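You operate a simulated robot arm through the tools that you are given. There is no shell and no other tool. Be economical: measure what you need, move in short steps, check, and stop when the job is done.

You run a simulated two-armed robot. Do the job below in one go: nothing can be reset, and whatever is moved stays where it is left.

JOB
Fetch the blue flag and stand it on the brown disc. Pick up the brown core from the top of the jumbo bench with one hand, pass it to the other hand and put it on the top of frame two. Push the mesh drawer shut. Open the white drawer, fetch the yellow tin from the top of the teal cart and set it in the inside of the white drawer and shut the drawer again. Take the teal brush and leave it on top of the red disc. The order is free. Set down upright: blue flag, yellow tin.

The check looks at the end state, three seconds after you hand in, the way a careful person would. Anything else that was tipped, shoved, dropped, spilled or broken makes it a failure.

ROBOT AND FRAMES
Two 7-joint arms with two-finger parallel grippers on one trunk, on a base that drives. Base frame: it is fixed to the floor where the robot stands at the start and does not move with it; the origin is under the middle of the robot, x ahead of it, y to its left, z up; the surface under the hand at the start is at about z = 0.84. Readings come in m, rad, newtons and seconds.
The left shoulder is at the start at [0.069, 0.182, 1.111], the right one opposite. With the tool pointing down near the work surface each hand reaches from about 0.3 to 0.74 m from the robot's upright axis, wherever it stands, measured 20 degrees to its own side. Places, roughly: blue flag (8x2x24 cm) [0.6, 0.1, 1]; brown core (4x4x13 cm) [0.4, -0.3, 0.9]; brown disc (26x26x1 cm) [0.4, -0.2, 0.3]; inside of the white drawer [-8.5, -2.6, 0.5]; mesh drawer [-8.5, 1.6, 0.8]; red disc (20x20x4 cm) [-8.6, -2.5, 0.8]; teal brush (2x2x15 cm) [-8.5, -4.7, 0.9]; top of frame two [-1, -1.6, 1.4]; white drawer [-8.4, -2.6, 0.6]; yellow tin (4x4x6 cm) [-8.7, -4.7, 0.9]. Payload 3.91 kg a hand.
The tool frame of a hand sits at the grasp point between the pads (the TCP): z along the fingers, y along the line on which they close. The tips reach 0.03 m beyond it. The gripper opens to 0.11 m. The fingers are 0.02 m wide and 0.01 m thick; the gripper's body (0.048 by 0.112 m) begins 0.055 m behind the TCP.
Orientation is that of the tool frame in the base frame, as a unit quaternion [w, x, y, z]. With the fingers straight down and closing along the base's y, the tool's x points along the base's -x, its y along +y and its z along -z.

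CONTROLS
- The arms move only by the tool servo_tool. It takes "left_deltas", "right_deltas" or both (then of equal length, played together; a hand with none holds still); each is text: rows parted by semicolons, each of 7 numbers parted by spaces: the turn, a rotation vector about the tool's x, y, z in degrees, then the shift along the tool's x, y, z in cm, then the finger opening in cm, from 0 to 11. In form: rx ry rz dx dy dz gripper; .... A call has 1 to 12 rows; each row shifts and turns the commanded pose from where the row before left it, along the tool's axes as they then stand. Rows are played at 5 a second. More than 0.05 m and 0.15 rad between two rows, or a gripper value outside its range, and nothing of the call is played. Where a pose cannot be reached the arm comes as near as it can. A force on the tool above 40 N (or 10 N above the force at the start of the call, whichever is more), or a blocked arm, ends the call early, and 0.2 s more pass. Each finger travels about 0.072 m/s and halts on what it meets, pressing with about 40 N; the grip force reading is that of the motor and also rises with nothing between the fingers. The clock runs only during rows and for 0.2 s after the last one: add rows that do not move to give the fingers time. The reply holds the time, the measured pose of the TCP, the force on the tool along the base axes, the opening and the grip force, in the units named above and with some noise, with the torque about the TCP (base axes, N m) and any sound that the robot's microphone picked up, and new pictures: "pictures" is both (left out), scene, wrist or none (wrist: the cameras of the hands that moved).
- Cameras (640 x 400 px; columns grow to the right, rows downward): "scene" is now at [0.2073, -0.0158, 1.2884]; the picture's right is [-0.20, -0.98, 0.00], its down [-0.65, 0.13, -0.75] and it looks along [0.74, -0.15, -0.66] (base axes); focal length 214 px, centre (320, 200). "left" rides on the left gripper at [0.072, -0.017, -0.103] in its tool frame; the picture's right is [0.23, 0.97, 0.00], its down [-0.76, 0.18, -0.62] and it looks along [-0.61, 0.14, 0.78] (tool axes); focal length 222 px, centre (320, 200). "right" rides on the right gripper at [0.072, 0.017, -0.103] in its tool frame; the picture's right is [-0.23, 0.97, 0.00], its down [-0.76, -0.18, -0.62] and it looks along [-0.61, -0.14, 0.78] (tool axes); focal length 222 px, centre (320, 200). There is no depth. A picture from a camera that has moved, and an enlarged one, comes with that camera's place and axes in the base frame and with its lens.
- slide_trunk(by): slides the trunk up (or, below 0, down) by that many m; the arms and the scene camera ride with it, the base frame stays. It gives what a move gives, with no picture.
- base_move(legs): drives the robot by 1 to 6 legs, each [ahead, left, turn to the left] in m, m and rad, along the robot's own axes; the way and the turn of a leg run together, so that a leg with both is an arc; at most 1.5 m and 3.142 rad a leg. The arms and the cameras ride along, it lands a little off, and it stops where it bumps. It gives what a move gives, and a new picture of the scene camera.
- head_to(pan, tilt): turns the head with the scene camera to pan (to the left, within 1.396 rad either way) and tilt (down, from -0.506 to 1.204), counted from straight ahead of the robot. It gives what a move gives, and a new picture of the scene camera.
- zoom(camera, box): a new picture of the part [left, top, right, bottom] of that camera's present view, enlarged. It takes no simulated time.
- finish_job(): hands the job in; it is judged then, once.

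Work in short steps. Places have to be worked out from the pictures, the camera data and where the tool is seen: move nearer, look again, correct. Check each grasp and each placing, and mend what went wrong. You have 186 turns and 260 pictures in all, those below and enlarged ones among them. Open the grippers and draw the arms clear of the work before you hand the job in, unless the task says otherwise.

The tools are called after ">>>" as a command line: name --argument value ..., lists and objects as JSON in quotes. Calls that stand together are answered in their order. servo_tool: Moves the arms, as the interface text tells. Its arguments: {"type":"object","properties":{"left_deltas":{"type":"string"},"right_deltas":{"type":"string"},"pictures":{"type":"string","enum":["both","scene","wrist","none"]}},"required":[]} The other tools are called the same way: slide_trunk (by) slides the trunk up or down; base_move (legs) drives the base; head_to (pan, tilt) turns the head that bears the scene camera; zoom (camera, box) takes an enlarged picture of a part of a camera's view; finish_job () hands the job in.

At the start:

```text
time: 0.0
left_position: [0.524, 0.088, 1.1465]
left_tcp_rot: [0.0, 0.001, 1.0, 0.0]
left_wrist_force: [0.4, 0.5, 0.3]
left_moment: [0.01, 0.02, 0.0]
left_finger_gap: 0.1098
left_grasp_force: 0.0
right_position: [0.3713, -0.3074, 1.1321]
right_tcp_rot: [0.0, 0.0, 1.0, 0.0]
right_wrist_force: [-0.5, -0.3, 0.1]
right_moment: [0.02, -0.01, 0.01]
right_finger_gap: 0.1102
right_grasp_force: 0.1
trunk travel left (down, up): [-0.375, 0.139]
robot x, y, heading: [0.0005, 0.0022, -0.005]
head pan, tilt: [-0.202, 0.721]
```

scene: 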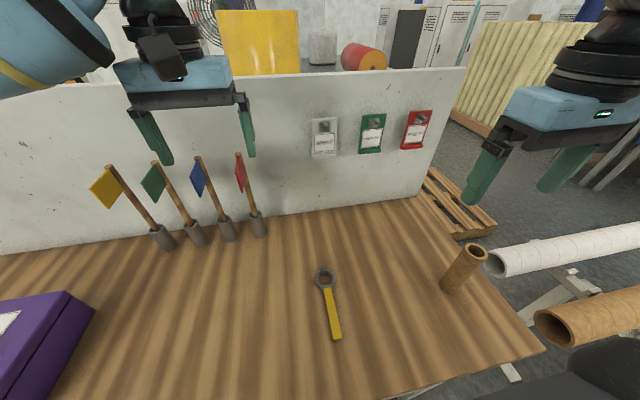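
right: 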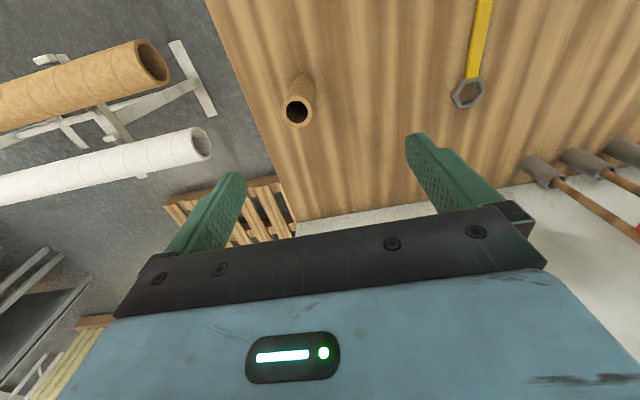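
left: 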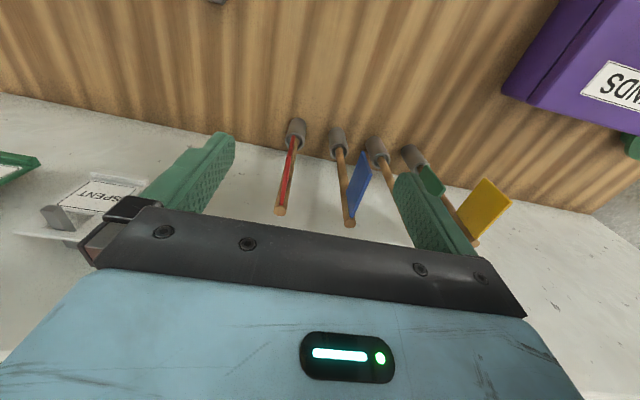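

The bench shows four flags, a spanner and the upright brown core. I'll look closer at the flags and the core before moving.

>>> zoom --camera "scene" --box '[80, 130, 300, 270]'

>>> zoom --camera "left" --box '[230, 80, 530, 270]'

>>> head_to --pan -0.4 --tilt 1.2

```text
2.86 times, centred on (190, 200) of scene
camera zoom: at [0.2073, -0.0158, 1.2884], right [-0.2, -0.98, 0.0], down [-0.65, 0.13, -0.75], along [0.74, -0.15, -0.66], focal length 613 px, centre (691, 200)
```

zoom: 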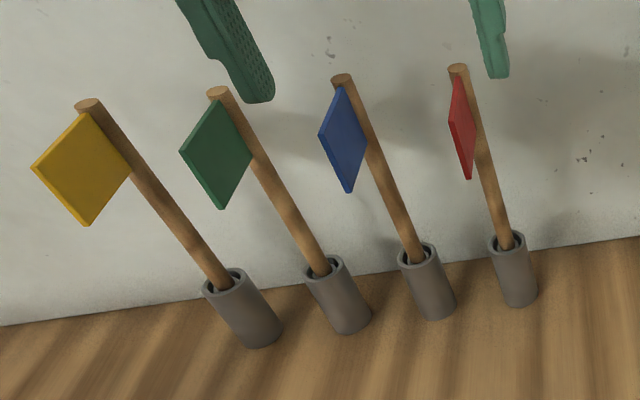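

```text
2.11 times, centred on (380, 175) of left
camera zoom: at [0.4521, 0.0702, 1.2499], right [-0.23, 0.97, 0.0], down [0.76, 0.18, 0.62], along [0.61, 0.14, -0.78], focal length 468 px, centre (194, 253)
```

zoom: 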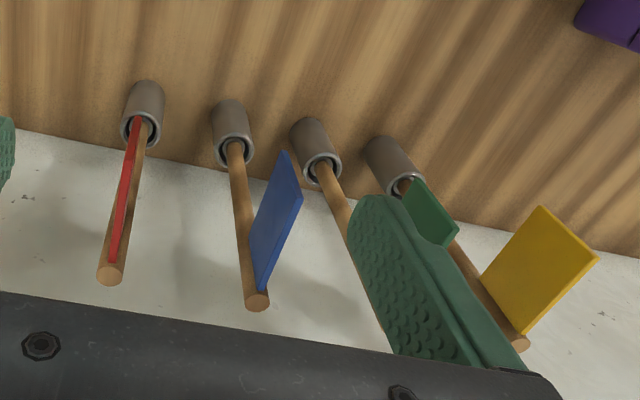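

```text
time: 0.9
left_position: [0.524, 0.0875, 1.1466]
left_tcp_rot: [0.001, 0.0, 1.0, 0.0]
left_wrist_force: [-0.6, 0.2, -0.8]
left_moment: [-0.02, 0.0, 0.03]
left_finger_gap: 0.1098
left_grasp_force: 0.1
right_position: [0.3711, -0.3069, 1.1326]
right_tcp_rot: [0.0, 0.0, 1.0, 0.0]
right_wrist_force: [-0.6, -0.3, -0.5]
right_moment: [0.03, -0.01, 0.02]
right_finger_gap: 0.1104
right_grasp_force: 0.2
trunk travel left (down, up): [-0.375, 0.139]
robot x, y, heading: [0.0021, 0.0019, -0.001]
head pan, tilt: [-0.4, 1.201]
camera scene: at [0.1764, -0.0205, 1.2542], right [-0.39, -0.92, 0.0], down [-0.86, 0.36, -0.36], along [0.33, -0.14, -0.93], focal length 214 px, centre (320, 200)
```

scene: 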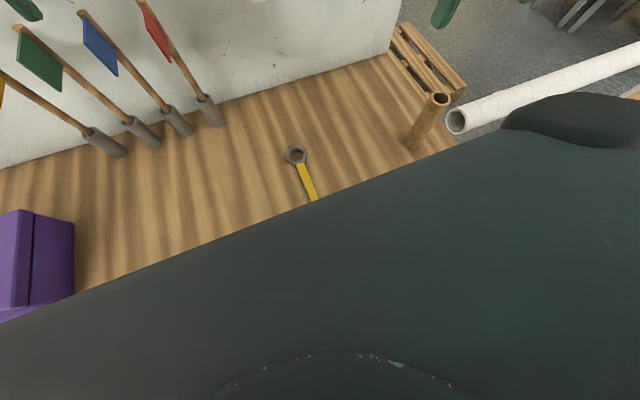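

The blue flag's stick is upright in a cup near (0.61, 0.14), with its top at z≈1.08. The brown disc seems to be under the bench, so I'll back off and look beneath it.

>>> base_move --legs '[[-0.6, 0, 0]]'

>>> head_to --pan -0.2 --tilt 0.6

```text
time: 4.3
left_position: [-0.0695, 0.0884, 1.1469]
left_tcp_rot: [0.0, -0.003, 1.0, 0.001]
left_wrist_force: [0.1, 0.0, -0.6]
left_moment: [0.02, -0.03, -0.01]
left_finger_gap: 0.1101
left_grasp_force: 0.1
right_position: [-0.2202, -0.3073, 1.1327]
right_tcp_rot: [0.0, -0.001, 1.0, 0.001]
right_wrist_force: [-0.1, 0.9, -0.1]
right_moment: [0.0, -0.02, 0.02]
right_finger_gap: 0.1099
right_grasp_force: 0.1
trunk travel left (down, up): [-0.375, 0.139]
robot x, y, heading: [-0.5926, 0.0023, 0.001]
head pan, tilt: [-0.4, 1.201]
camera scene: at [-0.4167, -0.0211, 1.2541], right [-0.39, -0.92, 0.0], down [-0.86, 0.36, -0.36], along [0.33, -0.14, -0.93], focal length 214 px, centre (320, 200)
```

scene: 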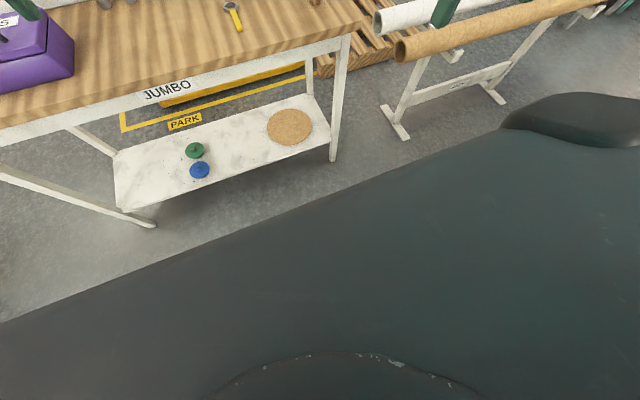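

```text
time: 5.3
left_position: [-0.0692, 0.0886, 1.148]
left_tcp_rot: [0.0, -0.004, 1.0, 0.0]
left_wrist_force: [0.1, -0.9, -0.3]
left_moment: [0.0, 0.02, 0.01]
left_finger_gap: 0.1102
left_grasp_force: 0.0
right_position: [-0.2199, -0.3082, 1.1319]
right_tcp_rot: [-0.001, -0.001, 1.0, 0.0]
right_wrist_force: [0.8, 0.3, -0.1]
right_moment: [-0.06, 0.01, -0.02]
right_finger_gap: 0.11
right_grasp_force: 0.1
trunk travel left (down, up): [-0.375, 0.139]
robot x, y, heading: [-0.5918, -0.0025, 0.003]
head pan, tilt: [-0.201, 0.6]
camera scene: at [-0.3814, -0.0168, 1.2986], right [-0.2, -0.98, 0.0], down [-0.55, 0.11, -0.82], along [0.81, -0.16, -0.57], focal length 214 px, centre (320, 200)
```

scene: 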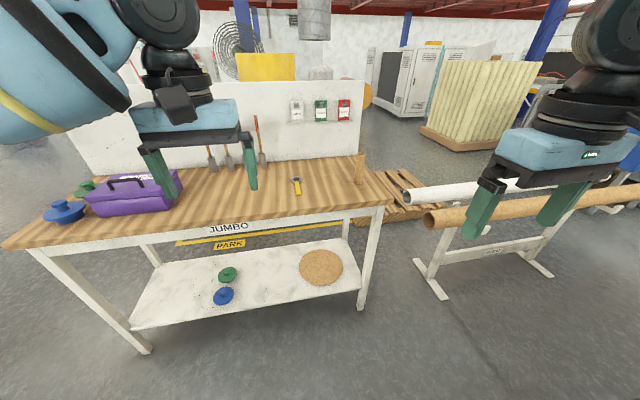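

The cork disc lies on the lower shelf near (0.387, −0.178, 0.30), reachable from the front. I'll take the flag with the left hand pitched 20° below horizontal, below its plate; here in the open I turn the hand first.

>>> servo_tool --left_deltas "0 -7.8 0 0 0.6 0 5; 0 -7.8 0 0 0.6 0 5; 0 -7.8 0 0 0.6 0 5; 0 -7.8 0 0 0.6 0 5; 0 -7.8 0 0 0.6 0 5; 0 -7.8 0 0 0.6 0 5; 0 -7.8 0 0 0.6 0 5; 0 -7.8 0 0 0.6 0 5; 0 -7.6 0 0 0.6 0 5; 0 0 0 0 0 0 5; 0 0 0 0 0 0 5" --pictures "both"

```text
time: 7.7
left_position: [-0.0704, 0.1414, 1.1466]
left_tcp_rot: [0.573, -0.002, 0.819, 0.002]
left_wrist_force: [-0.6, 0.4, 0.0]
left_moment: [0.0, 0.01, -0.01]
left_finger_gap: 0.0501
left_grasp_force: 0.0
right_position: [-0.2209, -0.3072, 1.1322]
right_tcp_rot: [0.0, -0.002, 1.0, 0.0]
right_wrist_force: [-0.4, -0.2, -0.3]
right_moment: [-0.01, 0.01, -0.01]
right_finger_gap: 0.1102
right_grasp_force: 0.1
trunk travel left (down, up): [-0.375, 0.139]
robot x, y, heading: [-0.5901, -0.0013, 0.003]
head pan, tilt: [-0.201, 0.6]
camera scene: at [-0.3814, -0.0167, 1.2987], right [-0.2, -0.98, 0.0], down [-0.55, 0.11, -0.83], along [0.81, -0.16, -0.56], focal length 214 px, centre (320, 200)
camera left: at [-0.1906, 0.1248, 1.1132], right [-0.08, 0.97, -0.21], down [-0.33, 0.18, 0.93], along [0.94, 0.15, 0.3], focal length 222 px, centre (320, 200)
```

scene: 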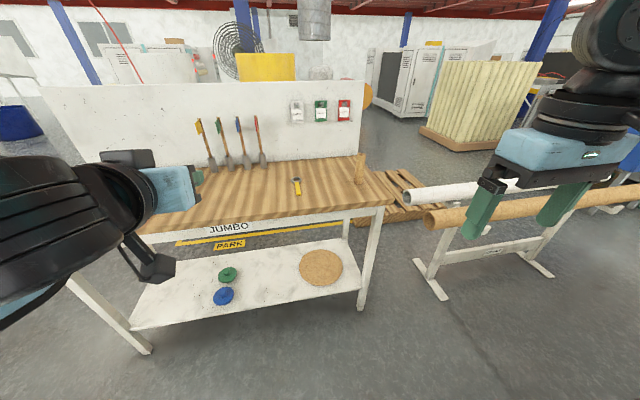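
left: 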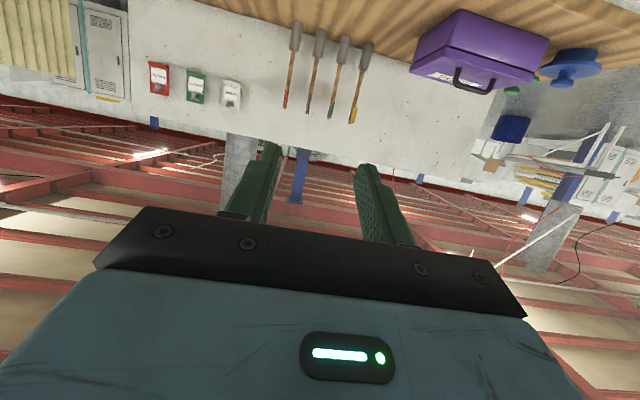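

The hand turned cleanly. I lower it to z≈0.945 and stretch it forward a bit while clear of the bench, then drive up.

>>> servo_tool --left_deltas "0 0 0 3.76 0 1.37 5; 0 0 0 3.76 0 1.37 5; 0 0 0 3.76 0 1.37 5; 0 0 0 3.76 0 1.37 5; 0 0 0 3.7 0 1.37 5; 0 0 0 -1.37 0 3.76 5; 0 0 0 -1.37 0 3.76 5; 0 0 0 -1.37 0 3.76 5" --pictures "none"

>>> base_move --legs '[[0.36, 0, 0]]'

```text
time: 9.5
left_position: [0.0517, 0.1421, 0.9476]
left_tcp_rot: [0.573, -0.001, 0.82, 0.001]
left_wrist_force: [-0.4, 0.4, 0.3]
left_moment: [-0.01, 0.02, -0.01]
left_finger_gap: 0.05
left_grasp_force: 0.0
right_position: [-0.2184, -0.3083, 1.1318]
right_tcp_rot: [0.0, -0.001, 1.0, 0.0]
right_wrist_force: [-0.2, 0.1, -0.5]
right_moment: [-0.02, 0.02, -0.02]
right_finger_gap: 0.1098
right_grasp_force: 0.1
trunk travel left (down, up): [-0.375, 0.139]
robot x, y, heading: [-0.5928, 0.0012, 0.003]
head pan, tilt: [-0.201, 0.6]
```

```text
time: 11.8
left_position: [0.4108, 0.1463, 0.948]
left_tcp_rot: [0.574, -0.002, 0.819, 0.002]
left_wrist_force: [0.4, -0.4, 0.6]
left_moment: [-0.01, 0.03, -0.02]
left_finger_gap: 0.0502
left_grasp_force: 0.0
right_position: [0.1394, -0.3053, 1.131]
right_tcp_rot: [0.0, -0.001, 1.0, 0.0]
right_wrist_force: [-0.1, 1.2, -0.8]
right_moment: [-0.01, 0.05, 0.0]
right_finger_gap: 0.1099
right_grasp_force: 0.1
trunk travel left (down, up): [-0.375, 0.139]
robot x, y, heading: [-0.232, 0.0012, 0.009]
head pan, tilt: [-0.201, 0.6]
camera scene: at [-0.0205, -0.0151, 1.2986], right [-0.19, -0.98, 0.0], down [-0.55, 0.11, -0.82], along [0.81, -0.16, -0.57], focal length 214 px, centre (320, 200)
```

scene: 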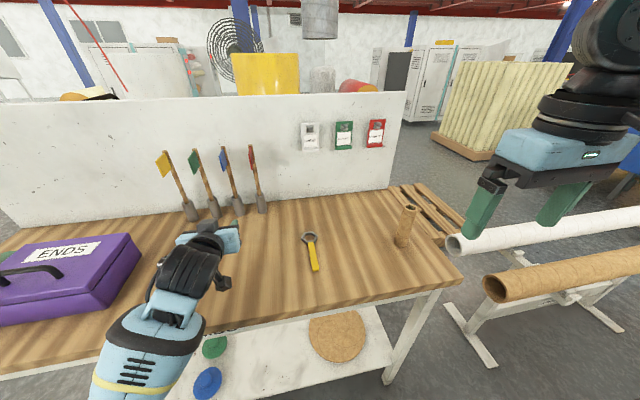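

Arm is clear of the toolbox. I'll zoom on both views to line up with the blue stick.

>>> zoom --camera "left" --box '[160, 0, 480, 200]'

>>> zoom --camera "scene" --box '[140, 130, 300, 230]'

```text
2.00 times, centred on (320, 100) of left
camera zoom: at [0.2901, 0.1274, 0.9149], right [-0.08, 0.97, -0.21], down [-0.33, 0.18, 0.93], along [0.94, 0.15, 0.3], focal length 444 px, centre (320, 400)
```

zoom: 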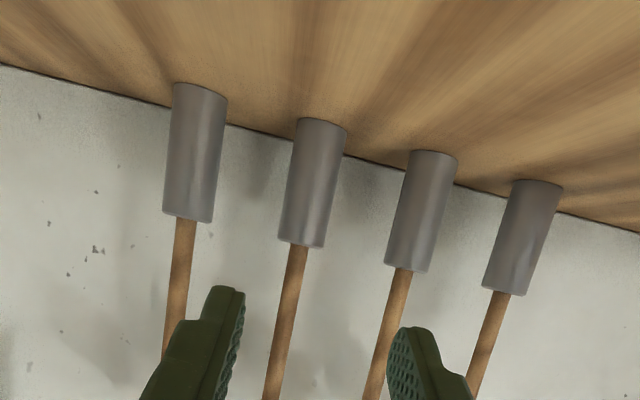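

```text
4.00 times, centred on (220, 180) of scene
camera zoom: at [-0.0205, -0.0151, 1.2986], right [-0.19, -0.98, 0.0], down [-0.55, 0.11, -0.82], along [0.81, -0.16, -0.57], focal length 858 px, centre (720, 280)
```

zoom: 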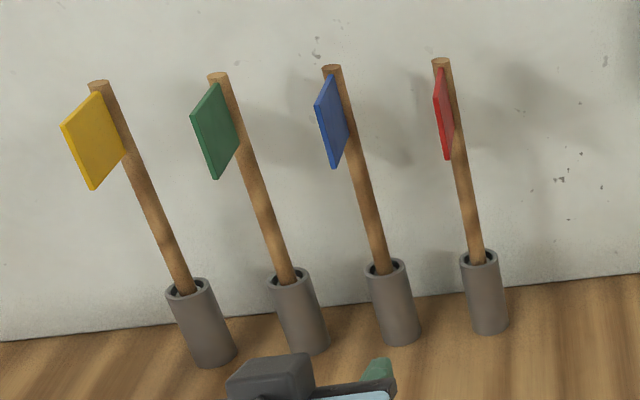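

Blue stick is at y≈0.141 with the cup's rim at z≈0.91; x≈0.60. I advance so the stick lies between the pads just below the plate.

>>> servo_tool --left_deltas "0 0 0 -1.4 -0.1 3.26 5; 0 0 0 -1.4 -0.1 3.26 5; 0 0 0 -1.4 -0.1 3.26 5; 0 0 0 -1.4 -0.1 3.26 5; 0 0 0 -1.4 -0.1 3.26 5; 0 0 0 0 0 0 5"

>>> zoom --camera "scene" --box '[140, 130, 300, 230]'

```text
time: 13.2
left_position: [0.5882, 0.1394, 0.9584]
left_tcp_rot: [0.574, -0.003, 0.819, 0.002]
left_wrist_force: [-0.4, -0.1, 0.1]
left_moment: [-0.03, 0.03, 0.0]
left_finger_gap: 0.0502
left_grasp_force: 0.1
right_position: [0.1396, -0.3056, 1.1325]
right_tcp_rot: [0.001, -0.002, 1.0, 0.001]
right_wrist_force: [-0.5, -0.3, 0.6]
right_moment: [0.01, 0.0, -0.02]
right_finger_gap: 0.1099
right_grasp_force: 0.0
trunk travel left (down, up): [-0.375, 0.139]
robot x, y, heading: [-0.231, 0.0035, 0.004]
head pan, tilt: [-0.201, 0.6]
camera scene: at [-0.0213, -0.0149, 1.2988], right [-0.19, -0.98, 0.0], down [-0.55, 0.11, -0.83], along [0.81, -0.16, -0.56], focal length 214 px, centre (320, 200)
camera left: at [0.4674, 0.1217, 0.9257], right [-0.08, 0.97, -0.21], down [-0.33, 0.18, 0.93], along [0.94, 0.15, 0.3], focal length 222 px, centre (320, 200)
```

scene: 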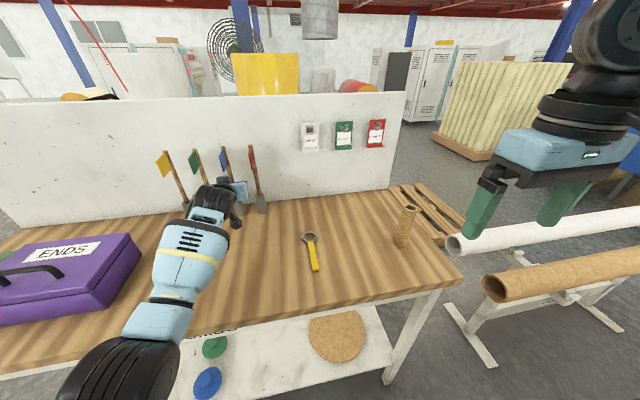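
left: 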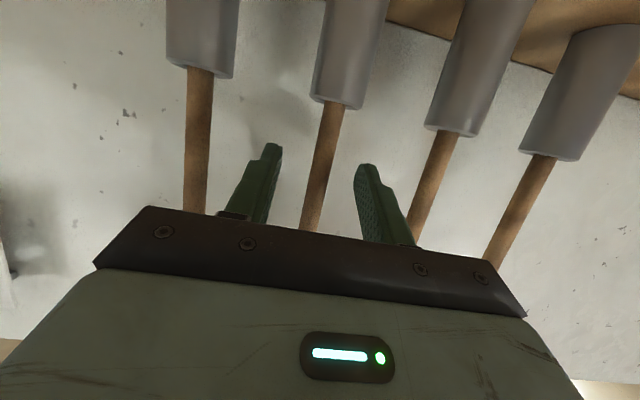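

```text
4.00 times, centred on (220, 180) of scene
camera zoom: at [-0.0213, -0.0149, 1.2988], right [-0.19, -0.98, 0.0], down [-0.55, 0.11, -0.83], along [0.81, -0.16, -0.56], focal length 858 px, centre (720, 280)
```

zoom: 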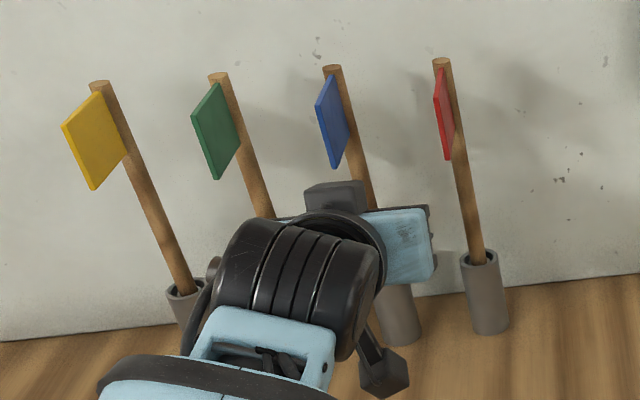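

The stick is centred between the pads. Closing.

>>> servo_tool --left_deltas "0 0 0 0 0 0 3; 0 0 0 0 0 0 1; 0 0 0 0 0 0 0.5; 0 0 0 0 0 0 0.5; 0 0 0 0 0 0 0.5" --pictures "wrist"

```text
time: 14.4
left_position: [0.5883, 0.1407, 0.9591]
left_tcp_rot: [0.574, -0.002, 0.819, 0.002]
left_wrist_force: [-0.5, -0.1, -0.3]
left_moment: [-0.02, -0.02, 0.04]
left_finger_gap: 0.0113
left_grasp_force: 39.9
right_position: [0.1404, -0.3056, 1.1321]
right_tcp_rot: [0.001, -0.001, 1.0, -0.001]
right_wrist_force: [-0.6, 0.4, -0.7]
right_moment: [-0.02, 0.03, -0.02]
right_finger_gap: 0.1099
right_grasp_force: 0.1
trunk travel left (down, up): [-0.375, 0.139]
robot x, y, heading: [-0.2287, 0.0, 0.008]
head pan, tilt: [-0.201, 0.6]
camera left: at [0.4673, 0.1219, 0.9255], right [-0.08, 0.97, -0.21], down [-0.33, 0.18, 0.93], along [0.94, 0.15, 0.3], focal length 222 px, centre (320, 200)
```

left: 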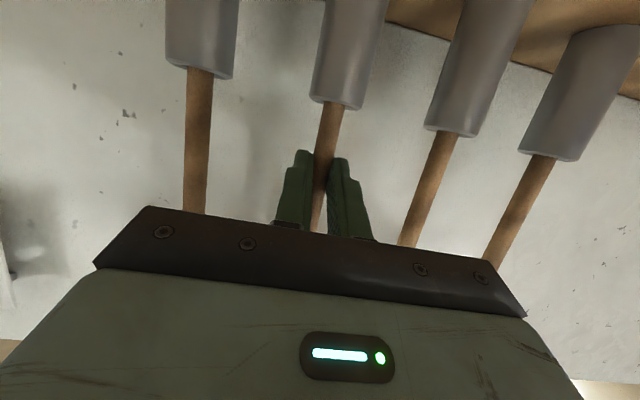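

Gap 11 mm with force: gripped. Lift it straight up out of its cup.

>>> servo_tool --left_deltas "0 0 0 -3.76 0 -1.37 0.5; 0 0 0 -3.76 0 -1.37 0.5; 0 0 0 -3.76 0 -1.37 0.5; 0 0 0 0 0 0 0.5"

>>> zoom --camera "scene" --box '[140, 60, 300, 230]'

```text
time: 15.4
left_position: [0.5902, 0.1395, 1.0788]
left_tcp_rot: [0.572, -0.002, 0.82, 0.001]
left_wrist_force: [0.5, -0.6, -0.4]
left_moment: [-0.03, -0.04, 0.0]
left_finger_gap: 0.0112
left_grasp_force: 40.6
right_position: [0.1409, -0.3049, 1.132]
right_tcp_rot: [0.0, -0.001, 1.0, 0.0]
right_wrist_force: [0.1, 0.5, -0.8]
right_moment: [-0.02, 0.0, 0.0]
right_finger_gap: 0.1102
right_grasp_force: 0.1
trunk travel left (down, up): [-0.375, 0.139]
robot x, y, heading: [-0.2322, -0.0006, 0.008]
head pan, tilt: [-0.201, 0.6]
camera scene: at [-0.0207, -0.0149, 1.2986], right [-0.19, -0.98, 0.0], down [-0.55, 0.11, -0.82], along [0.81, -0.16, -0.57], focal length 214 px, centre (320, 200)
camera left: at [0.4681, 0.1225, 1.0458], right [-0.08, 0.97, -0.21], down [-0.32, 0.18, 0.93], along [0.94, 0.15, 0.3], focal length 222 px, centre (320, 200)
```

scene: 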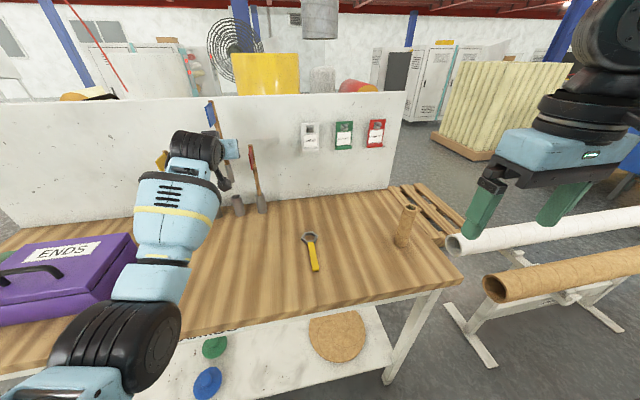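
left: 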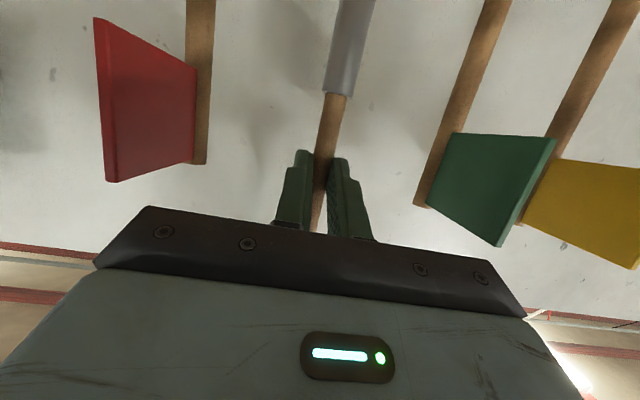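

```text
2.35 times, centred on (220, 145) of scene
camera zoom: at [-0.0207, -0.0149, 1.2986], right [-0.19, -0.98, 0.0], down [-0.55, 0.11, -0.82], along [0.81, -0.16, -0.57], focal length 505 px, centre (555, 329)
```

zoom: 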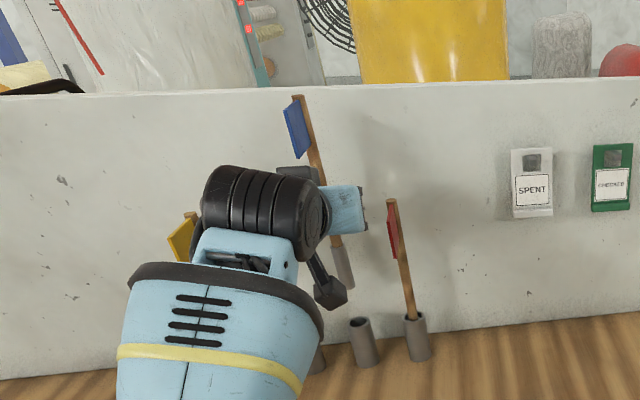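

The flag has its own grey foot and left an empty cup behind, so it can stand. I back away, shift right and lower the trunk.

>>> base_move --legs '[[-0.55, 0, 0], [0, -0.2, 0]]'

>>> slide_trunk --by -0.37

>>> head_to --pan 0 --tilt 0.5

```text
time: 17.9
left_position: [0.1936, 0.128, 1.0797]
left_tcp_rot: [0.574, 0.002, 0.819, -0.001]
left_wrist_force: [0.5, -1.3, -0.6]
left_moment: [0.0, -0.02, 0.01]
left_finger_gap: 0.0113
left_grasp_force: 40.2
right_position: [-0.2608, -0.3122, 1.1332]
right_tcp_rot: [0.001, 0.001, 1.0, 0.001]
right_wrist_force: [0.0, 0.0, 0.2]
right_moment: [0.02, 0.05, 0.02]
right_finger_gap: 0.1099
right_grasp_force: 0.0
trunk travel left (down, up): [-0.375, 0.139]
robot x, y, heading: [-0.6276, -0.0041, -0.003]
head pan, tilt: [-0.201, 0.6]
stopped in leg 1: the robot was blocked; the commanded pose is now the measured one
camera scene: at [-0.4184, -0.0212, 1.2988], right [-0.2, -0.98, 0.0], down [-0.55, 0.12, -0.83], along [0.81, -0.17, -0.56], focal length 214 px, centre (320, 200)
```

scene: 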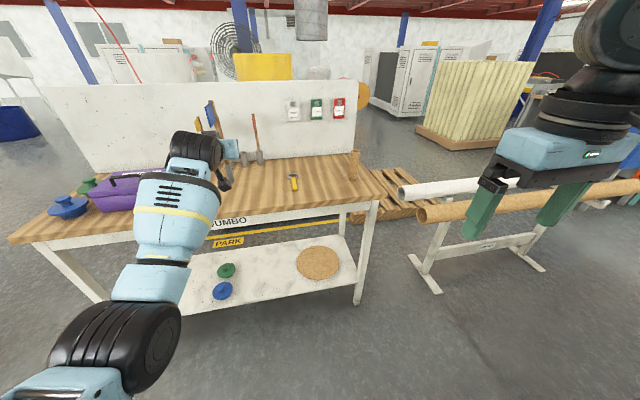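

```text
time: 21.4
left_position: [0.1932, 0.1304, 0.7088]
left_tcp_rot: [0.574, 0.002, 0.819, -0.001]
left_wrist_force: [0.7, -1.4, 0.1]
left_moment: [0.04, -0.01, 0.0]
left_finger_gap: 0.011
left_grasp_force: 39.7
right_position: [-0.2605, -0.3127, 0.7639]
right_tcp_rot: [0.003, 0.001, 1.0, 0.0]
right_wrist_force: [-0.4, 0.6, -0.5]
right_moment: [0.0, 0.0, -0.01]
right_finger_gap: 0.11
right_grasp_force: 0.0
trunk travel left (down, up): [-0.005, 0.509]
robot x, y, heading: [-0.631, -0.0047, -0.002]
head pan, tilt: [-0.201, 0.6]
```

```text
time: 22.2
left_position: [0.1941, 0.1303, 0.7086]
left_tcp_rot: [0.574, 0.002, 0.819, -0.001]
left_wrist_force: [0.1, 0.5, 0.0]
left_moment: [0.0, -0.02, 0.0]
left_finger_gap: 0.0113
left_grasp_force: 40.2
right_position: [-0.26, -0.3115, 0.7641]
right_tcp_rot: [0.002, 0.0, 1.0, 0.0]
right_wrist_force: [-0.6, -0.7, 0.5]
right_moment: [-0.01, -0.01, -0.02]
right_finger_gap: 0.11
right_grasp_force: 0.1
trunk travel left (down, up): [-0.005, 0.509]
robot x, y, heading: [-0.6281, -0.0043, -0.006]
head pan, tilt: [0.0, 0.499]
camera scene: at [-0.2927, -0.0029, 0.9182], right [0.0, -1.0, 0.0], down [-0.48, 0.0, -0.88], along [0.88, 0.0, -0.48], focal length 214 px, centre (320, 200)
```

scene: 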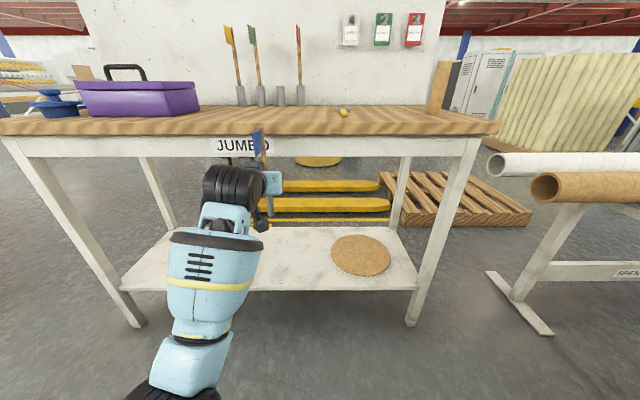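

The base was blocked behind at x≈−0.63 and I'll check later what is there. I zoom on the flag and look at its attitude now.

>>> zoom --camera "scene" --box '[180, 100, 440, 300]'

>>> head_to --pan -1.39 --tilt 0.6

>>> head_to --pan 1.39 --tilt 0.6

```text
2.00 times, centred on (310, 200) of scene
camera zoom: at [-0.2927, -0.0029, 0.9182], right [0.0, -1.0, 0.0], down [-0.48, 0.0, -0.88], along [0.88, 0.0, -0.48], focal length 429 px, centre (340, 200)
```

zoom: 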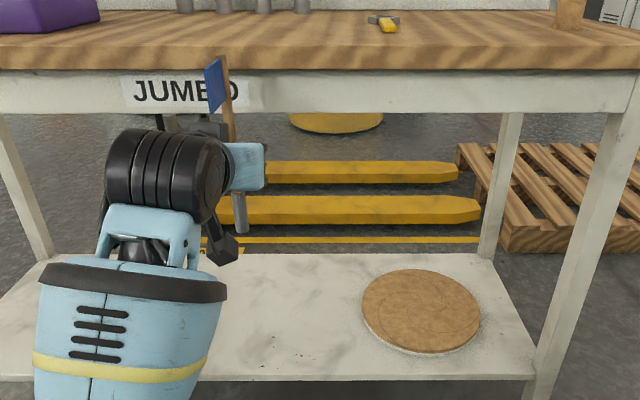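

```text
time: 23.7
left_position: [0.1927, 0.1293, 0.7086]
left_tcp_rot: [0.574, 0.002, 0.819, -0.001]
left_wrist_force: [0.1, -0.1, -0.9]
left_moment: [0.02, -0.02, 0.02]
left_finger_gap: 0.011
left_grasp_force: 40.4
right_position: [-0.2599, -0.3122, 0.7643]
right_tcp_rot: [0.002, 0.001, 1.0, 0.0]
right_wrist_force: [-0.4, 1.6, 0.4]
right_moment: [-0.01, -0.01, 0.02]
right_finger_gap: 0.11
right_grasp_force: 0.1
trunk travel left (down, up): [-0.005, 0.509]
robot x, y, heading: [-0.6286, -0.0056, -0.004]
head pan, tilt: [-1.389, 0.6]
camera scene: at [-0.3679, -0.0895, 0.9092], right [-0.98, -0.18, 0.0], down [-0.1, 0.56, -0.83], along [0.15, -0.81, -0.56], focal length 214 px, centre (320, 200)
```

scene: 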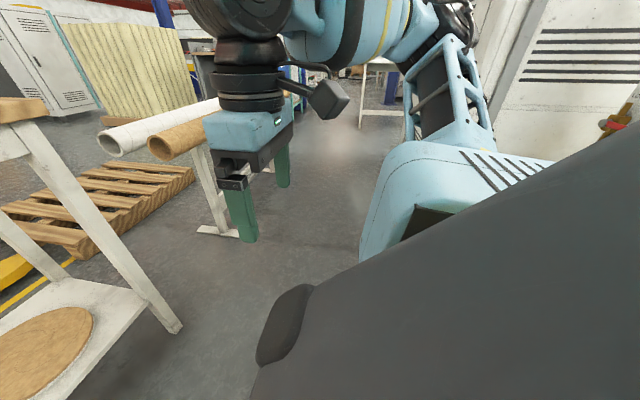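

```text
time: 26.1
left_position: [0.1929, 0.1303, 0.7082]
left_tcp_rot: [0.573, 0.001, 0.82, -0.001]
left_wrist_force: [-0.3, 0.0, -0.4]
left_moment: [0.01, -0.01, 0.0]
left_finger_gap: 0.0113
left_grasp_force: 40.3
right_position: [-0.2609, -0.3108, 0.7636]
right_tcp_rot: [0.001, 0.001, 1.0, 0.0]
right_wrist_force: [0.0, -0.2, -0.7]
right_moment: [-0.01, 0.02, -0.03]
right_finger_gap: 0.11
right_grasp_force: 0.0
trunk travel left (down, up): [-0.005, 0.509]
robot x, y, heading: [-0.6311, -0.0006, -0.005]
head pan, tilt: [1.389, 0.6]
camera scene: at [-0.3674, 0.0843, 0.9092], right [0.98, -0.18, 0.0], down [-0.1, -0.56, -0.83], along [0.15, 0.81, -0.56], focal length 214 px, centre (320, 200)
```

scene: 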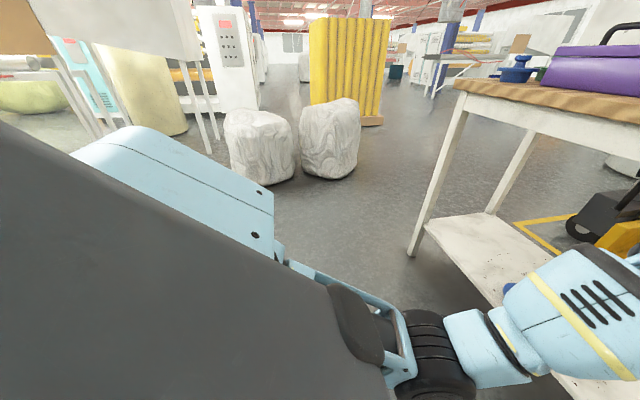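

Behind-right there is some white cabinet; free otherwise. I pull the flag back from the bench edge and lower it to just above shelf height.

>>> servo_tool --left_deltas "0 0 0 1.37 0 -3.76 0.5; 0 0 0 1.37 0 -3.76 0.5; 0 0 0 3.84 -1.5 1.4 0.5; 0 0 0 3.84 -1.5 1.4 0.5; 0 0 0 3.84 -1.5 1.4 0.5; 0 0 0 3.84 -1.5 1.4 0.5; 0 0 0 3.84 -1.5 1.4 0.5; 0 0 0 3.3 -1.5 1.2 0.5; 0 0 0 0 0 0 0.5" --pictures "none"

>>> base_move --legs '[[0, -0.21, 0]]'

>>> head_to --pan 0 --tilt 0.6

```text
time: 28.4
left_position: [0.1229, 0.0719, 0.4673]
left_tcp_rot: [0.58, 0.008, 0.814, 0.031]
left_wrist_force: [-0.7, 0.0, -0.8]
left_moment: [0.0, 0.0, 0.0]
left_finger_gap: 0.0113
left_grasp_force: 40.2
right_position: [-0.26, -0.3114, 0.7638]
right_tcp_rot: [0.002, 0.001, 1.0, 0.0]
right_wrist_force: [0.6, 0.1, -0.3]
right_moment: [-0.03, -0.02, -0.02]
right_finger_gap: 0.1103
right_grasp_force: 0.0
trunk travel left (down, up): [-0.005, 0.509]
robot x, y, heading: [-0.6293, -0.0044, -0.005]
head pan, tilt: [1.389, 0.6]
stopped in row 9 (left hand): the arm was blocked; the commanded pose is now the measured one
```

```text
time: 30.8
left_position: [0.1219, -0.141, 0.4673]
left_tcp_rot: [0.578, 0.009, 0.815, 0.031]
left_wrist_force: [-0.8, 0.5, -0.4]
left_moment: [0.01, -0.01, 0.0]
left_finger_gap: 0.0112
left_grasp_force: 40.2
right_position: [-0.2602, -0.523, 0.7635]
right_tcp_rot: [0.002, 0.001, 1.0, 0.0]
right_wrist_force: [-0.4, 0.5, 0.3]
right_moment: [-0.04, -0.05, 0.02]
right_finger_gap: 0.1099
right_grasp_force: 0.0
trunk travel left (down, up): [-0.005, 0.509]
robot x, y, heading: [-0.6326, -0.2121, -0.006]
head pan, tilt: [1.389, 0.6]
camera scene: at [-0.3681, -0.1278, 0.9092], right [0.98, -0.18, 0.0], down [-0.1, -0.56, -0.83], along [0.15, 0.81, -0.56], focal length 214 px, centre (320, 200)
```

scene: 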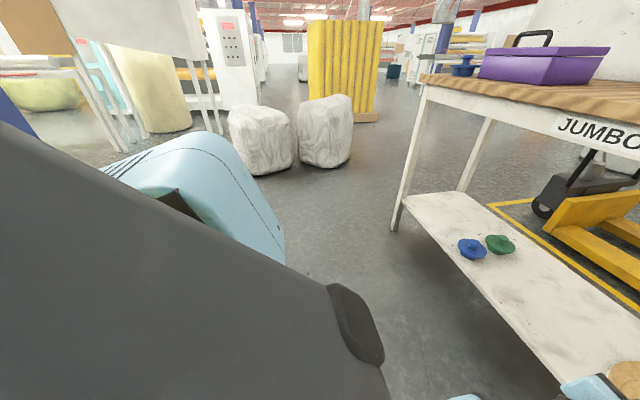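

```text
time: 32.4
left_position: [0.1216, -0.14, 0.4659]
left_tcp_rot: [0.58, 0.009, 0.814, 0.031]
left_wrist_force: [-0.9, -0.2, 0.7]
left_moment: [-0.03, 0.0, -0.02]
left_finger_gap: 0.011
left_grasp_force: 40.3
right_position: [-0.2589, -0.5239, 0.7631]
right_tcp_rot: [0.002, 0.001, 1.0, 0.0]
right_wrist_force: [-0.1, -0.8, 1.1]
right_moment: [0.01, 0.02, 0.01]
right_finger_gap: 0.1098
right_grasp_force: 0.1
trunk travel left (down, up): [-0.005, 0.509]
robot x, y, heading: [-0.6344, -0.2143, -0.004]
head pan, tilt: [0.0, 0.6]
camera scene: at [-0.296, -0.2149, 0.9092], right [0.0, -1.0, 0.0], down [-0.56, 0.0, -0.83], along [0.83, 0.0, -0.56], focal length 214 px, centre (320, 200)
```

scene: 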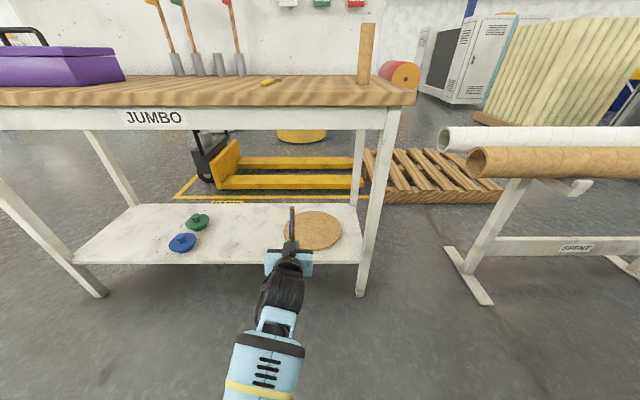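

A joint limit rolled the hand by about 3°. I correct the roll while easing the hand back left and see whether it's reachable.

>>> servo_tool --left_deltas "0 0 0 0 2.5 0 0.5; 1.98 0.89 -2.94 0 2.5 0 0.5; 0 0 0 0 0 0 0.5" --pictures "none"

```text
time: 33.2
left_position: [0.1205, -0.0901, 0.4693]
left_tcp_rot: [0.573, -0.003, 0.819, 0.001]
left_wrist_force: [-0.3, -0.5, -0.3]
left_moment: [-0.01, -0.01, 0.01]
left_finger_gap: 0.0111
left_grasp_force: 40.4
right_position: [-0.2606, -0.5235, 0.7628]
right_tcp_rot: [0.002, 0.001, 1.0, 0.0]
right_wrist_force: [-0.1, -0.2, -0.3]
right_moment: [-0.01, -0.04, 0.01]
right_finger_gap: 0.1096
right_grasp_force: 0.1
trunk travel left (down, up): [-0.005, 0.509]
robot x, y, heading: [-0.6311, -0.2126, -0.005]
head pan, tilt: [0.0, 0.6]
```

Upright again. I strafe to the disc's y and drive in so the flag is over the disc.

>>> base_move --legs '[[0, -0.087, 0], [0.235, 0, 0]]'

>>> zoom --camera "scene" --box '[200, 150, 460, 320]'

>>> zoom --camera "left" --box '[0, 0, 640, 400]'

```text
time: 35.9
left_position: [0.3528, -0.1781, 0.4689]
left_tcp_rot: [0.574, -0.003, 0.819, 0.003]
left_wrist_force: [-0.3, -0.2, 0.3]
left_moment: [-0.02, -0.01, -0.01]
left_finger_gap: 0.0114
left_grasp_force: 40.6
right_position: [-0.0288, -0.6117, 0.7643]
right_tcp_rot: [0.003, 0.001, 1.0, -0.001]
right_wrist_force: [-0.2, 0.1, -1.4]
right_moment: [-0.02, 0.0, 0.04]
right_finger_gap: 0.11
right_grasp_force: 0.1
trunk travel left (down, up): [-0.005, 0.509]
robot x, y, heading: [-0.3976, -0.3066, -0.001]
head pan, tilt: [0.0, 0.6]
camera scene: at [-0.064, -0.3027, 0.9091], right [0.0, -1.0, 0.0], down [-0.57, 0.0, -0.82], along [0.82, 0.0, -0.57], focal length 214 px, centre (320, 200)
```

scene: 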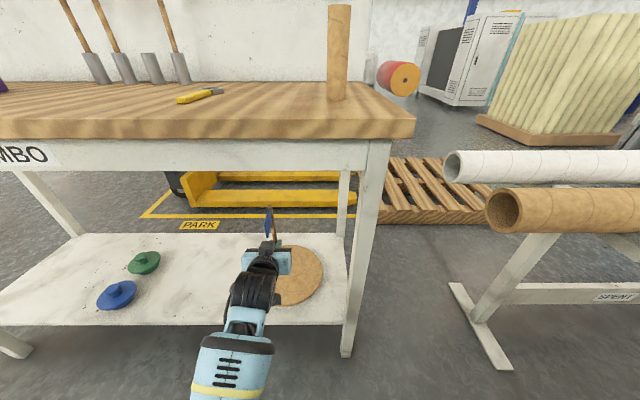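

```text
2.35 times, centred on (330, 235) of scene
camera zoom: at [-0.064, -0.3027, 0.9091], right [0.0, -1.0, 0.0], down [-0.57, 0.0, -0.82], along [0.82, 0.0, -0.57], focal length 505 px, centre (296, 118)
```

zoom: 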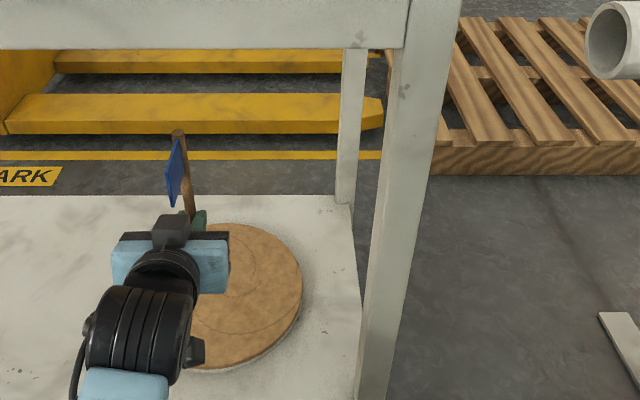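

```text
1.00 times, centred on (320, 200) of left (not enlarged: the box is as wide or as high as the picture)
camera zoom: at [0.2318, -0.1961, 0.4361], right [-0.08, 0.97, -0.21], down [-0.33, 0.18, 0.93], along [0.94, 0.15, 0.3], focal length 222 px, centre (320, 200)
```

zoom: 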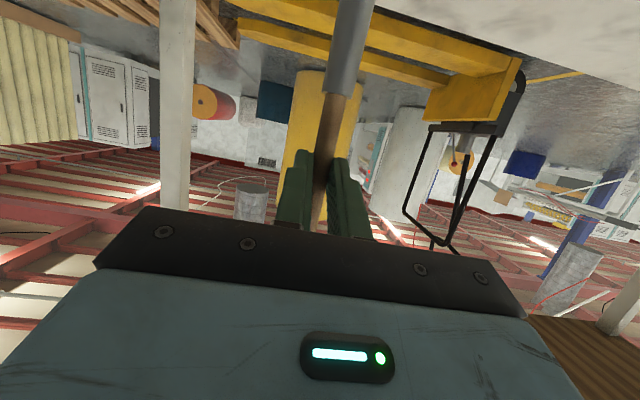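

Flag is over the disc (centre ≈(0.384, −0.181)). I lower slowly by 3 cm.

>>> servo_tool --left_deltas "0 0 0 0.94 0 0.34 0.5; 0 0 0 0.94 0 0.34 0.5; 0 0 0 0.94 0 0.34 0.5; 0 0 0 0 0 0 0.5" --pictures "none"

>>> zoom --camera "left" --box '[220, 0, 480, 160]'

```text
time: 36.9
left_position: [0.3542, -0.1787, 0.4387]
left_tcp_rot: [0.573, -0.003, 0.819, 0.002]
left_wrist_force: [0.3, 0.3, -0.3]
left_moment: [0.02, 0.0, 0.01]
left_finger_gap: 0.0113
left_grasp_force: 39.8
right_position: [-0.0282, -0.6118, 0.7643]
right_tcp_rot: [0.003, 0.001, 1.0, 0.0]
right_wrist_force: [0.8, 0.8, 0.6]
right_moment: [0.0, 0.02, 0.0]
right_finger_gap: 0.1102
right_grasp_force: 0.1
trunk travel left (down, up): [-0.005, 0.509]
robot x, y, heading: [-0.3932, -0.3005, -0.008]
head pan, tilt: [0.0, 0.6]
```

```text
2.46 times, centred on (350, 80) of left
camera zoom: at [0.2317, -0.196, 0.4057], right [-0.09, 0.97, -0.21], down [-0.33, 0.18, 0.93], along [0.94, 0.15, 0.3], focal length 547 px, centre (246, 495)
```

zoom: 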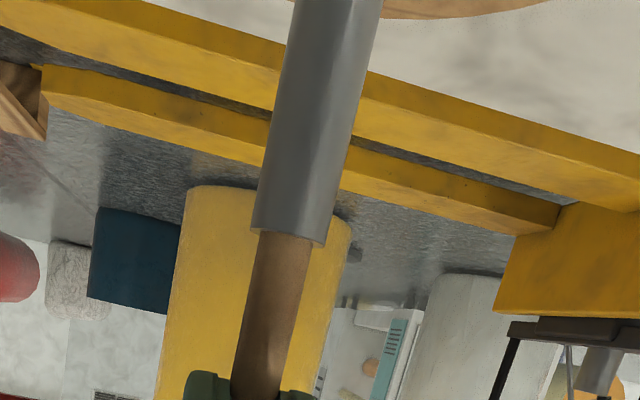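

Still clear of the disc. Continue down in 4 mm steps watching the force.

>>> servo_tool --left_deltas "0 0 0 0.38 0 0.137 0.5; 0 0 0 0.38 0 0.137 0.5; 0 0 0 0 0 0 0.5" --pictures "none"

>>> servo_tool --left_deltas "0 0 0 0.28 0 0.103 0.5; 0 0 0 0 0 0 0.5" --pictures "none"

>>> servo_tool --left_deltas "0 0 0 0.28 0 0.103 0.5; 0 0 0 0 0 0 0.5" --pictures "none"

```text
time: 37.7
left_position: [0.3532, -0.1785, 0.4317]
left_tcp_rot: [0.574, -0.003, 0.819, 0.002]
left_wrist_force: [-0.3, 0.2, -0.4]
left_moment: [-0.01, 0.01, -0.01]
left_finger_gap: 0.0113
left_grasp_force: 40.4
right_position: [-0.0295, -0.6111, 0.764]
right_tcp_rot: [0.003, 0.001, 1.0, 0.0]
right_wrist_force: [-0.2, -0.2, 0.8]
right_moment: [0.0, 0.03, -0.03]
right_finger_gap: 0.11
right_grasp_force: 0.1
trunk travel left (down, up): [-0.005, 0.509]
robot x, y, heading: [-0.3965, -0.3025, -0.004]
head pan, tilt: [0.0, 0.6]
```

```text
time: 38.3
left_position: [0.3522, -0.1777, 0.4278]
left_tcp_rot: [0.574, -0.003, 0.819, 0.002]
left_wrist_force: [0.4, 0.2, -0.4]
left_moment: [-0.02, -0.01, 0.02]
left_finger_gap: 0.0114
left_grasp_force: 40.0
right_position: [-0.0278, -0.6102, 0.7641]
right_tcp_rot: [0.002, 0.001, 1.0, 0.0]
right_wrist_force: [-0.2, -1.3, -0.2]
right_moment: [0.0, 0.01, -0.03]
right_finger_gap: 0.1102
right_grasp_force: 0.0
trunk travel left (down, up): [-0.005, 0.509]
robot x, y, heading: [-0.3989, -0.3004, 0.003]
head pan, tilt: [0.0, 0.6]
```

```text
time: 38.9
left_position: [0.3525, -0.1774, 0.4243]
left_tcp_rot: [0.573, -0.003, 0.82, 0.002]
left_wrist_force: [0.3, 0.3, -0.5]
left_moment: [0.0, -0.04, 0.01]
left_finger_gap: 0.0113
left_grasp_force: 39.5
right_position: [-0.0291, -0.6116, 0.7632]
right_tcp_rot: [0.003, 0.001, 1.0, 0.0]
right_wrist_force: [-0.2, 0.7, 1.0]
right_moment: [-0.01, 0.03, 0.01]
right_finger_gap: 0.1099
right_grasp_force: 0.0
trunk travel left (down, up): [-0.005, 0.509]
robot x, y, heading: [-0.4016, -0.3038, -0.002]
head pan, tilt: [0.0, 0.6]
```

>>> servo_tool --left_deltas "0 0 0 0.28 0 0.103 0.5; 0 0 0 0 0 0 0.5" --pictures "none"

>>> servo_tool --left_deltas "0 0 0 0.28 0 0.103 0.5; 0 0 0 0 0 0 0.5" --pictures "none"

>>> servo_tool --left_deltas "0 0 0 0.28 0 0.103 0.5; 0 0 0 0 0 0 0.5" --pictures "scene"

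```text
time: 39.5
left_position: [0.3519, -0.1777, 0.4222]
left_tcp_rot: [0.574, -0.003, 0.819, 0.002]
left_wrist_force: [0.5, -0.2, -0.4]
left_moment: [-0.03, 0.0, 0.01]
left_finger_gap: 0.0112
left_grasp_force: 40.0
right_position: [-0.0277, -0.6104, 0.763]
right_tcp_rot: [0.003, 0.002, 1.0, -0.001]
right_wrist_force: [0.4, 0.3, 0.2]
right_moment: [0.02, -0.03, 0.0]
right_finger_gap: 0.11
right_grasp_force: 0.1
trunk travel left (down, up): [-0.005, 0.509]
robot x, y, heading: [-0.3999, -0.3008, -0.004]
head pan, tilt: [0.0, 0.6]
```

```text
time: 40.1
left_position: [0.352, -0.1782, 0.4191]
left_tcp_rot: [0.574, -0.003, 0.819, 0.002]
left_wrist_force: [0.1, 0.7, -0.7]
left_moment: [-0.01, 0.02, 0.0]
left_finger_gap: 0.0111
left_grasp_force: 40.0
right_position: [-0.0289, -0.6116, 0.7634]
right_tcp_rot: [0.002, 0.001, 1.0, 0.0]
right_wrist_force: [0.8, -1.0, -0.5]
right_moment: [-0.02, -0.01, 0.04]
right_finger_gap: 0.1098
right_grasp_force: 0.0
trunk travel left (down, up): [-0.005, 0.509]
robot x, y, heading: [-0.3977, -0.3033, -0.005]
head pan, tilt: [0.0, 0.6]
```

```text
time: 40.7
left_position: [0.3524, -0.1784, 0.4165]
left_tcp_rot: [0.574, -0.002, 0.819, 0.001]
left_wrist_force: [-0.4, 0.9, 0.1]
left_moment: [0.03, 0.04, 0.01]
left_finger_gap: 0.0113
left_grasp_force: 40.2
right_position: [-0.0285, -0.6111, 0.7638]
right_tcp_rot: [0.002, 0.001, 1.0, 0.0]
right_wrist_force: [0.1, -0.6, 0.1]
right_moment: [-0.01, -0.03, -0.02]
right_finger_gap: 0.1098
right_grasp_force: 0.1
trunk travel left (down, up): [-0.005, 0.509]
robot x, y, heading: [-0.3969, -0.3036, -0.005]
head pan, tilt: [0.0, 0.6]
camera scene: at [-0.0641, -0.3027, 0.9092], right [0.0, -1.0, 0.0], down [-0.56, 0.0, -0.83], along [0.83, 0.0, -0.56], focal length 214 px, centre (320, 200)
```

scene: 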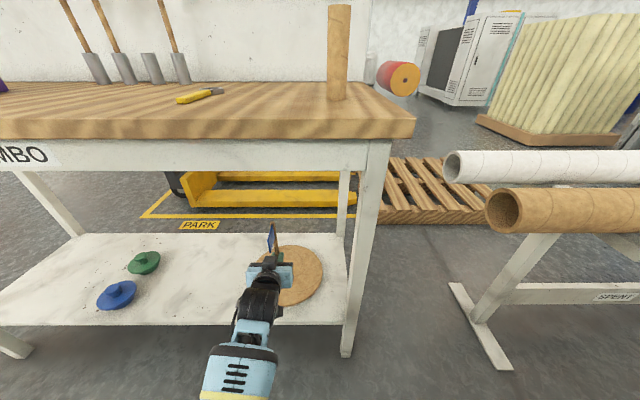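

>>> servo_tool --left_deltas "0 0 0 0.28 0 0.103 0.5; 0 0 0 0 0 0 0.5" --pictures "none"

>>> servo_tool --left_deltas "0 0 0 0.28 0 0.103 0.5; 0 0 0 0 0 0 0.5" --pictures "none"

>>> servo_tool --left_deltas "0 0 0 0.28 0 0.103 0.5; 0 0 0 0 0 0 0.5" --pictures "wrist"

```text
time: 41.3
left_position: [0.3533, -0.179, 0.4117]
left_tcp_rot: [0.573, -0.003, 0.819, 0.003]
left_wrist_force: [0.3, -0.3, 0.1]
left_moment: [-0.01, 0.01, 0.01]
left_finger_gap: 0.0111
left_grasp_force: 40.1
right_position: [-0.0298, -0.6106, 0.7636]
right_tcp_rot: [0.003, 0.001, 1.0, 0.0]
right_wrist_force: [0.6, 0.4, -0.3]
right_moment: [0.0, 0.02, 0.0]
right_finger_gap: 0.1097
right_grasp_force: 0.1
trunk travel left (down, up): [-0.005, 0.509]
robot x, y, heading: [-0.3983, -0.3038, -0.002]
head pan, tilt: [0.0, 0.6]
```

```text
time: 41.9
left_position: [0.352, -0.1785, 0.4111]
left_tcp_rot: [0.574, -0.003, 0.819, 0.002]
left_wrist_force: [0.3, 0.3, -0.6]
left_moment: [0.02, -0.02, 0.01]
left_finger_gap: 0.0111
left_grasp_force: 40.4
right_position: [-0.0295, -0.6117, 0.7633]
right_tcp_rot: [0.002, 0.0, 1.0, 0.0]
right_wrist_force: [0.5, 0.0, -0.3]
right_moment: [-0.03, -0.01, 0.01]
right_finger_gap: 0.11
right_grasp_force: 0.0
trunk travel left (down, up): [-0.005, 0.509]
robot x, y, heading: [-0.3984, -0.3018, 0.004]
head pan, tilt: [0.0, 0.6]
```

```text
time: 42.5
left_position: [0.3527, -0.1783, 0.4084]
left_tcp_rot: [0.574, -0.003, 0.819, 0.002]
left_wrist_force: [-0.5, 0.1, 0.4]
left_moment: [-0.03, -0.02, 0.02]
left_finger_gap: 0.0112
left_grasp_force: 40.0
right_position: [-0.0273, -0.6107, 0.7639]
right_tcp_rot: [0.004, 0.0, 1.0, 0.0]
right_wrist_force: [0.1, -0.2, 0.7]
right_moment: [0.0, 0.01, -0.01]
right_finger_gap: 0.1098
right_grasp_force: 0.0
trunk travel left (down, up): [-0.005, 0.509]
robot x, y, heading: [-0.4002, -0.3062, -0.0]
head pan, tilt: [0.0, 0.6]
camera left: at [0.2314, -0.1962, 0.3744], right [-0.09, 0.97, -0.21], down [-0.33, 0.18, 0.93], along [0.94, 0.15, 0.3], focal length 222 px, centre (320, 200)
```

left: 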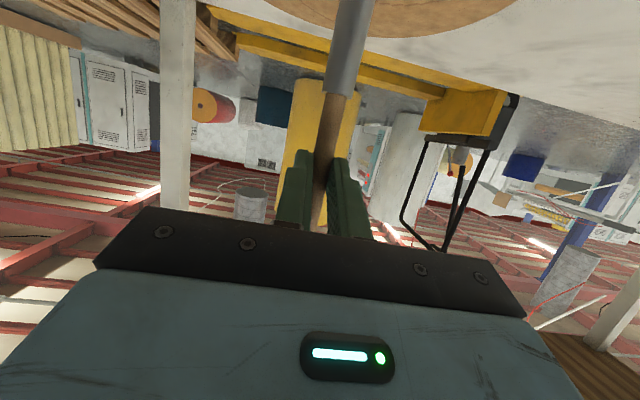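

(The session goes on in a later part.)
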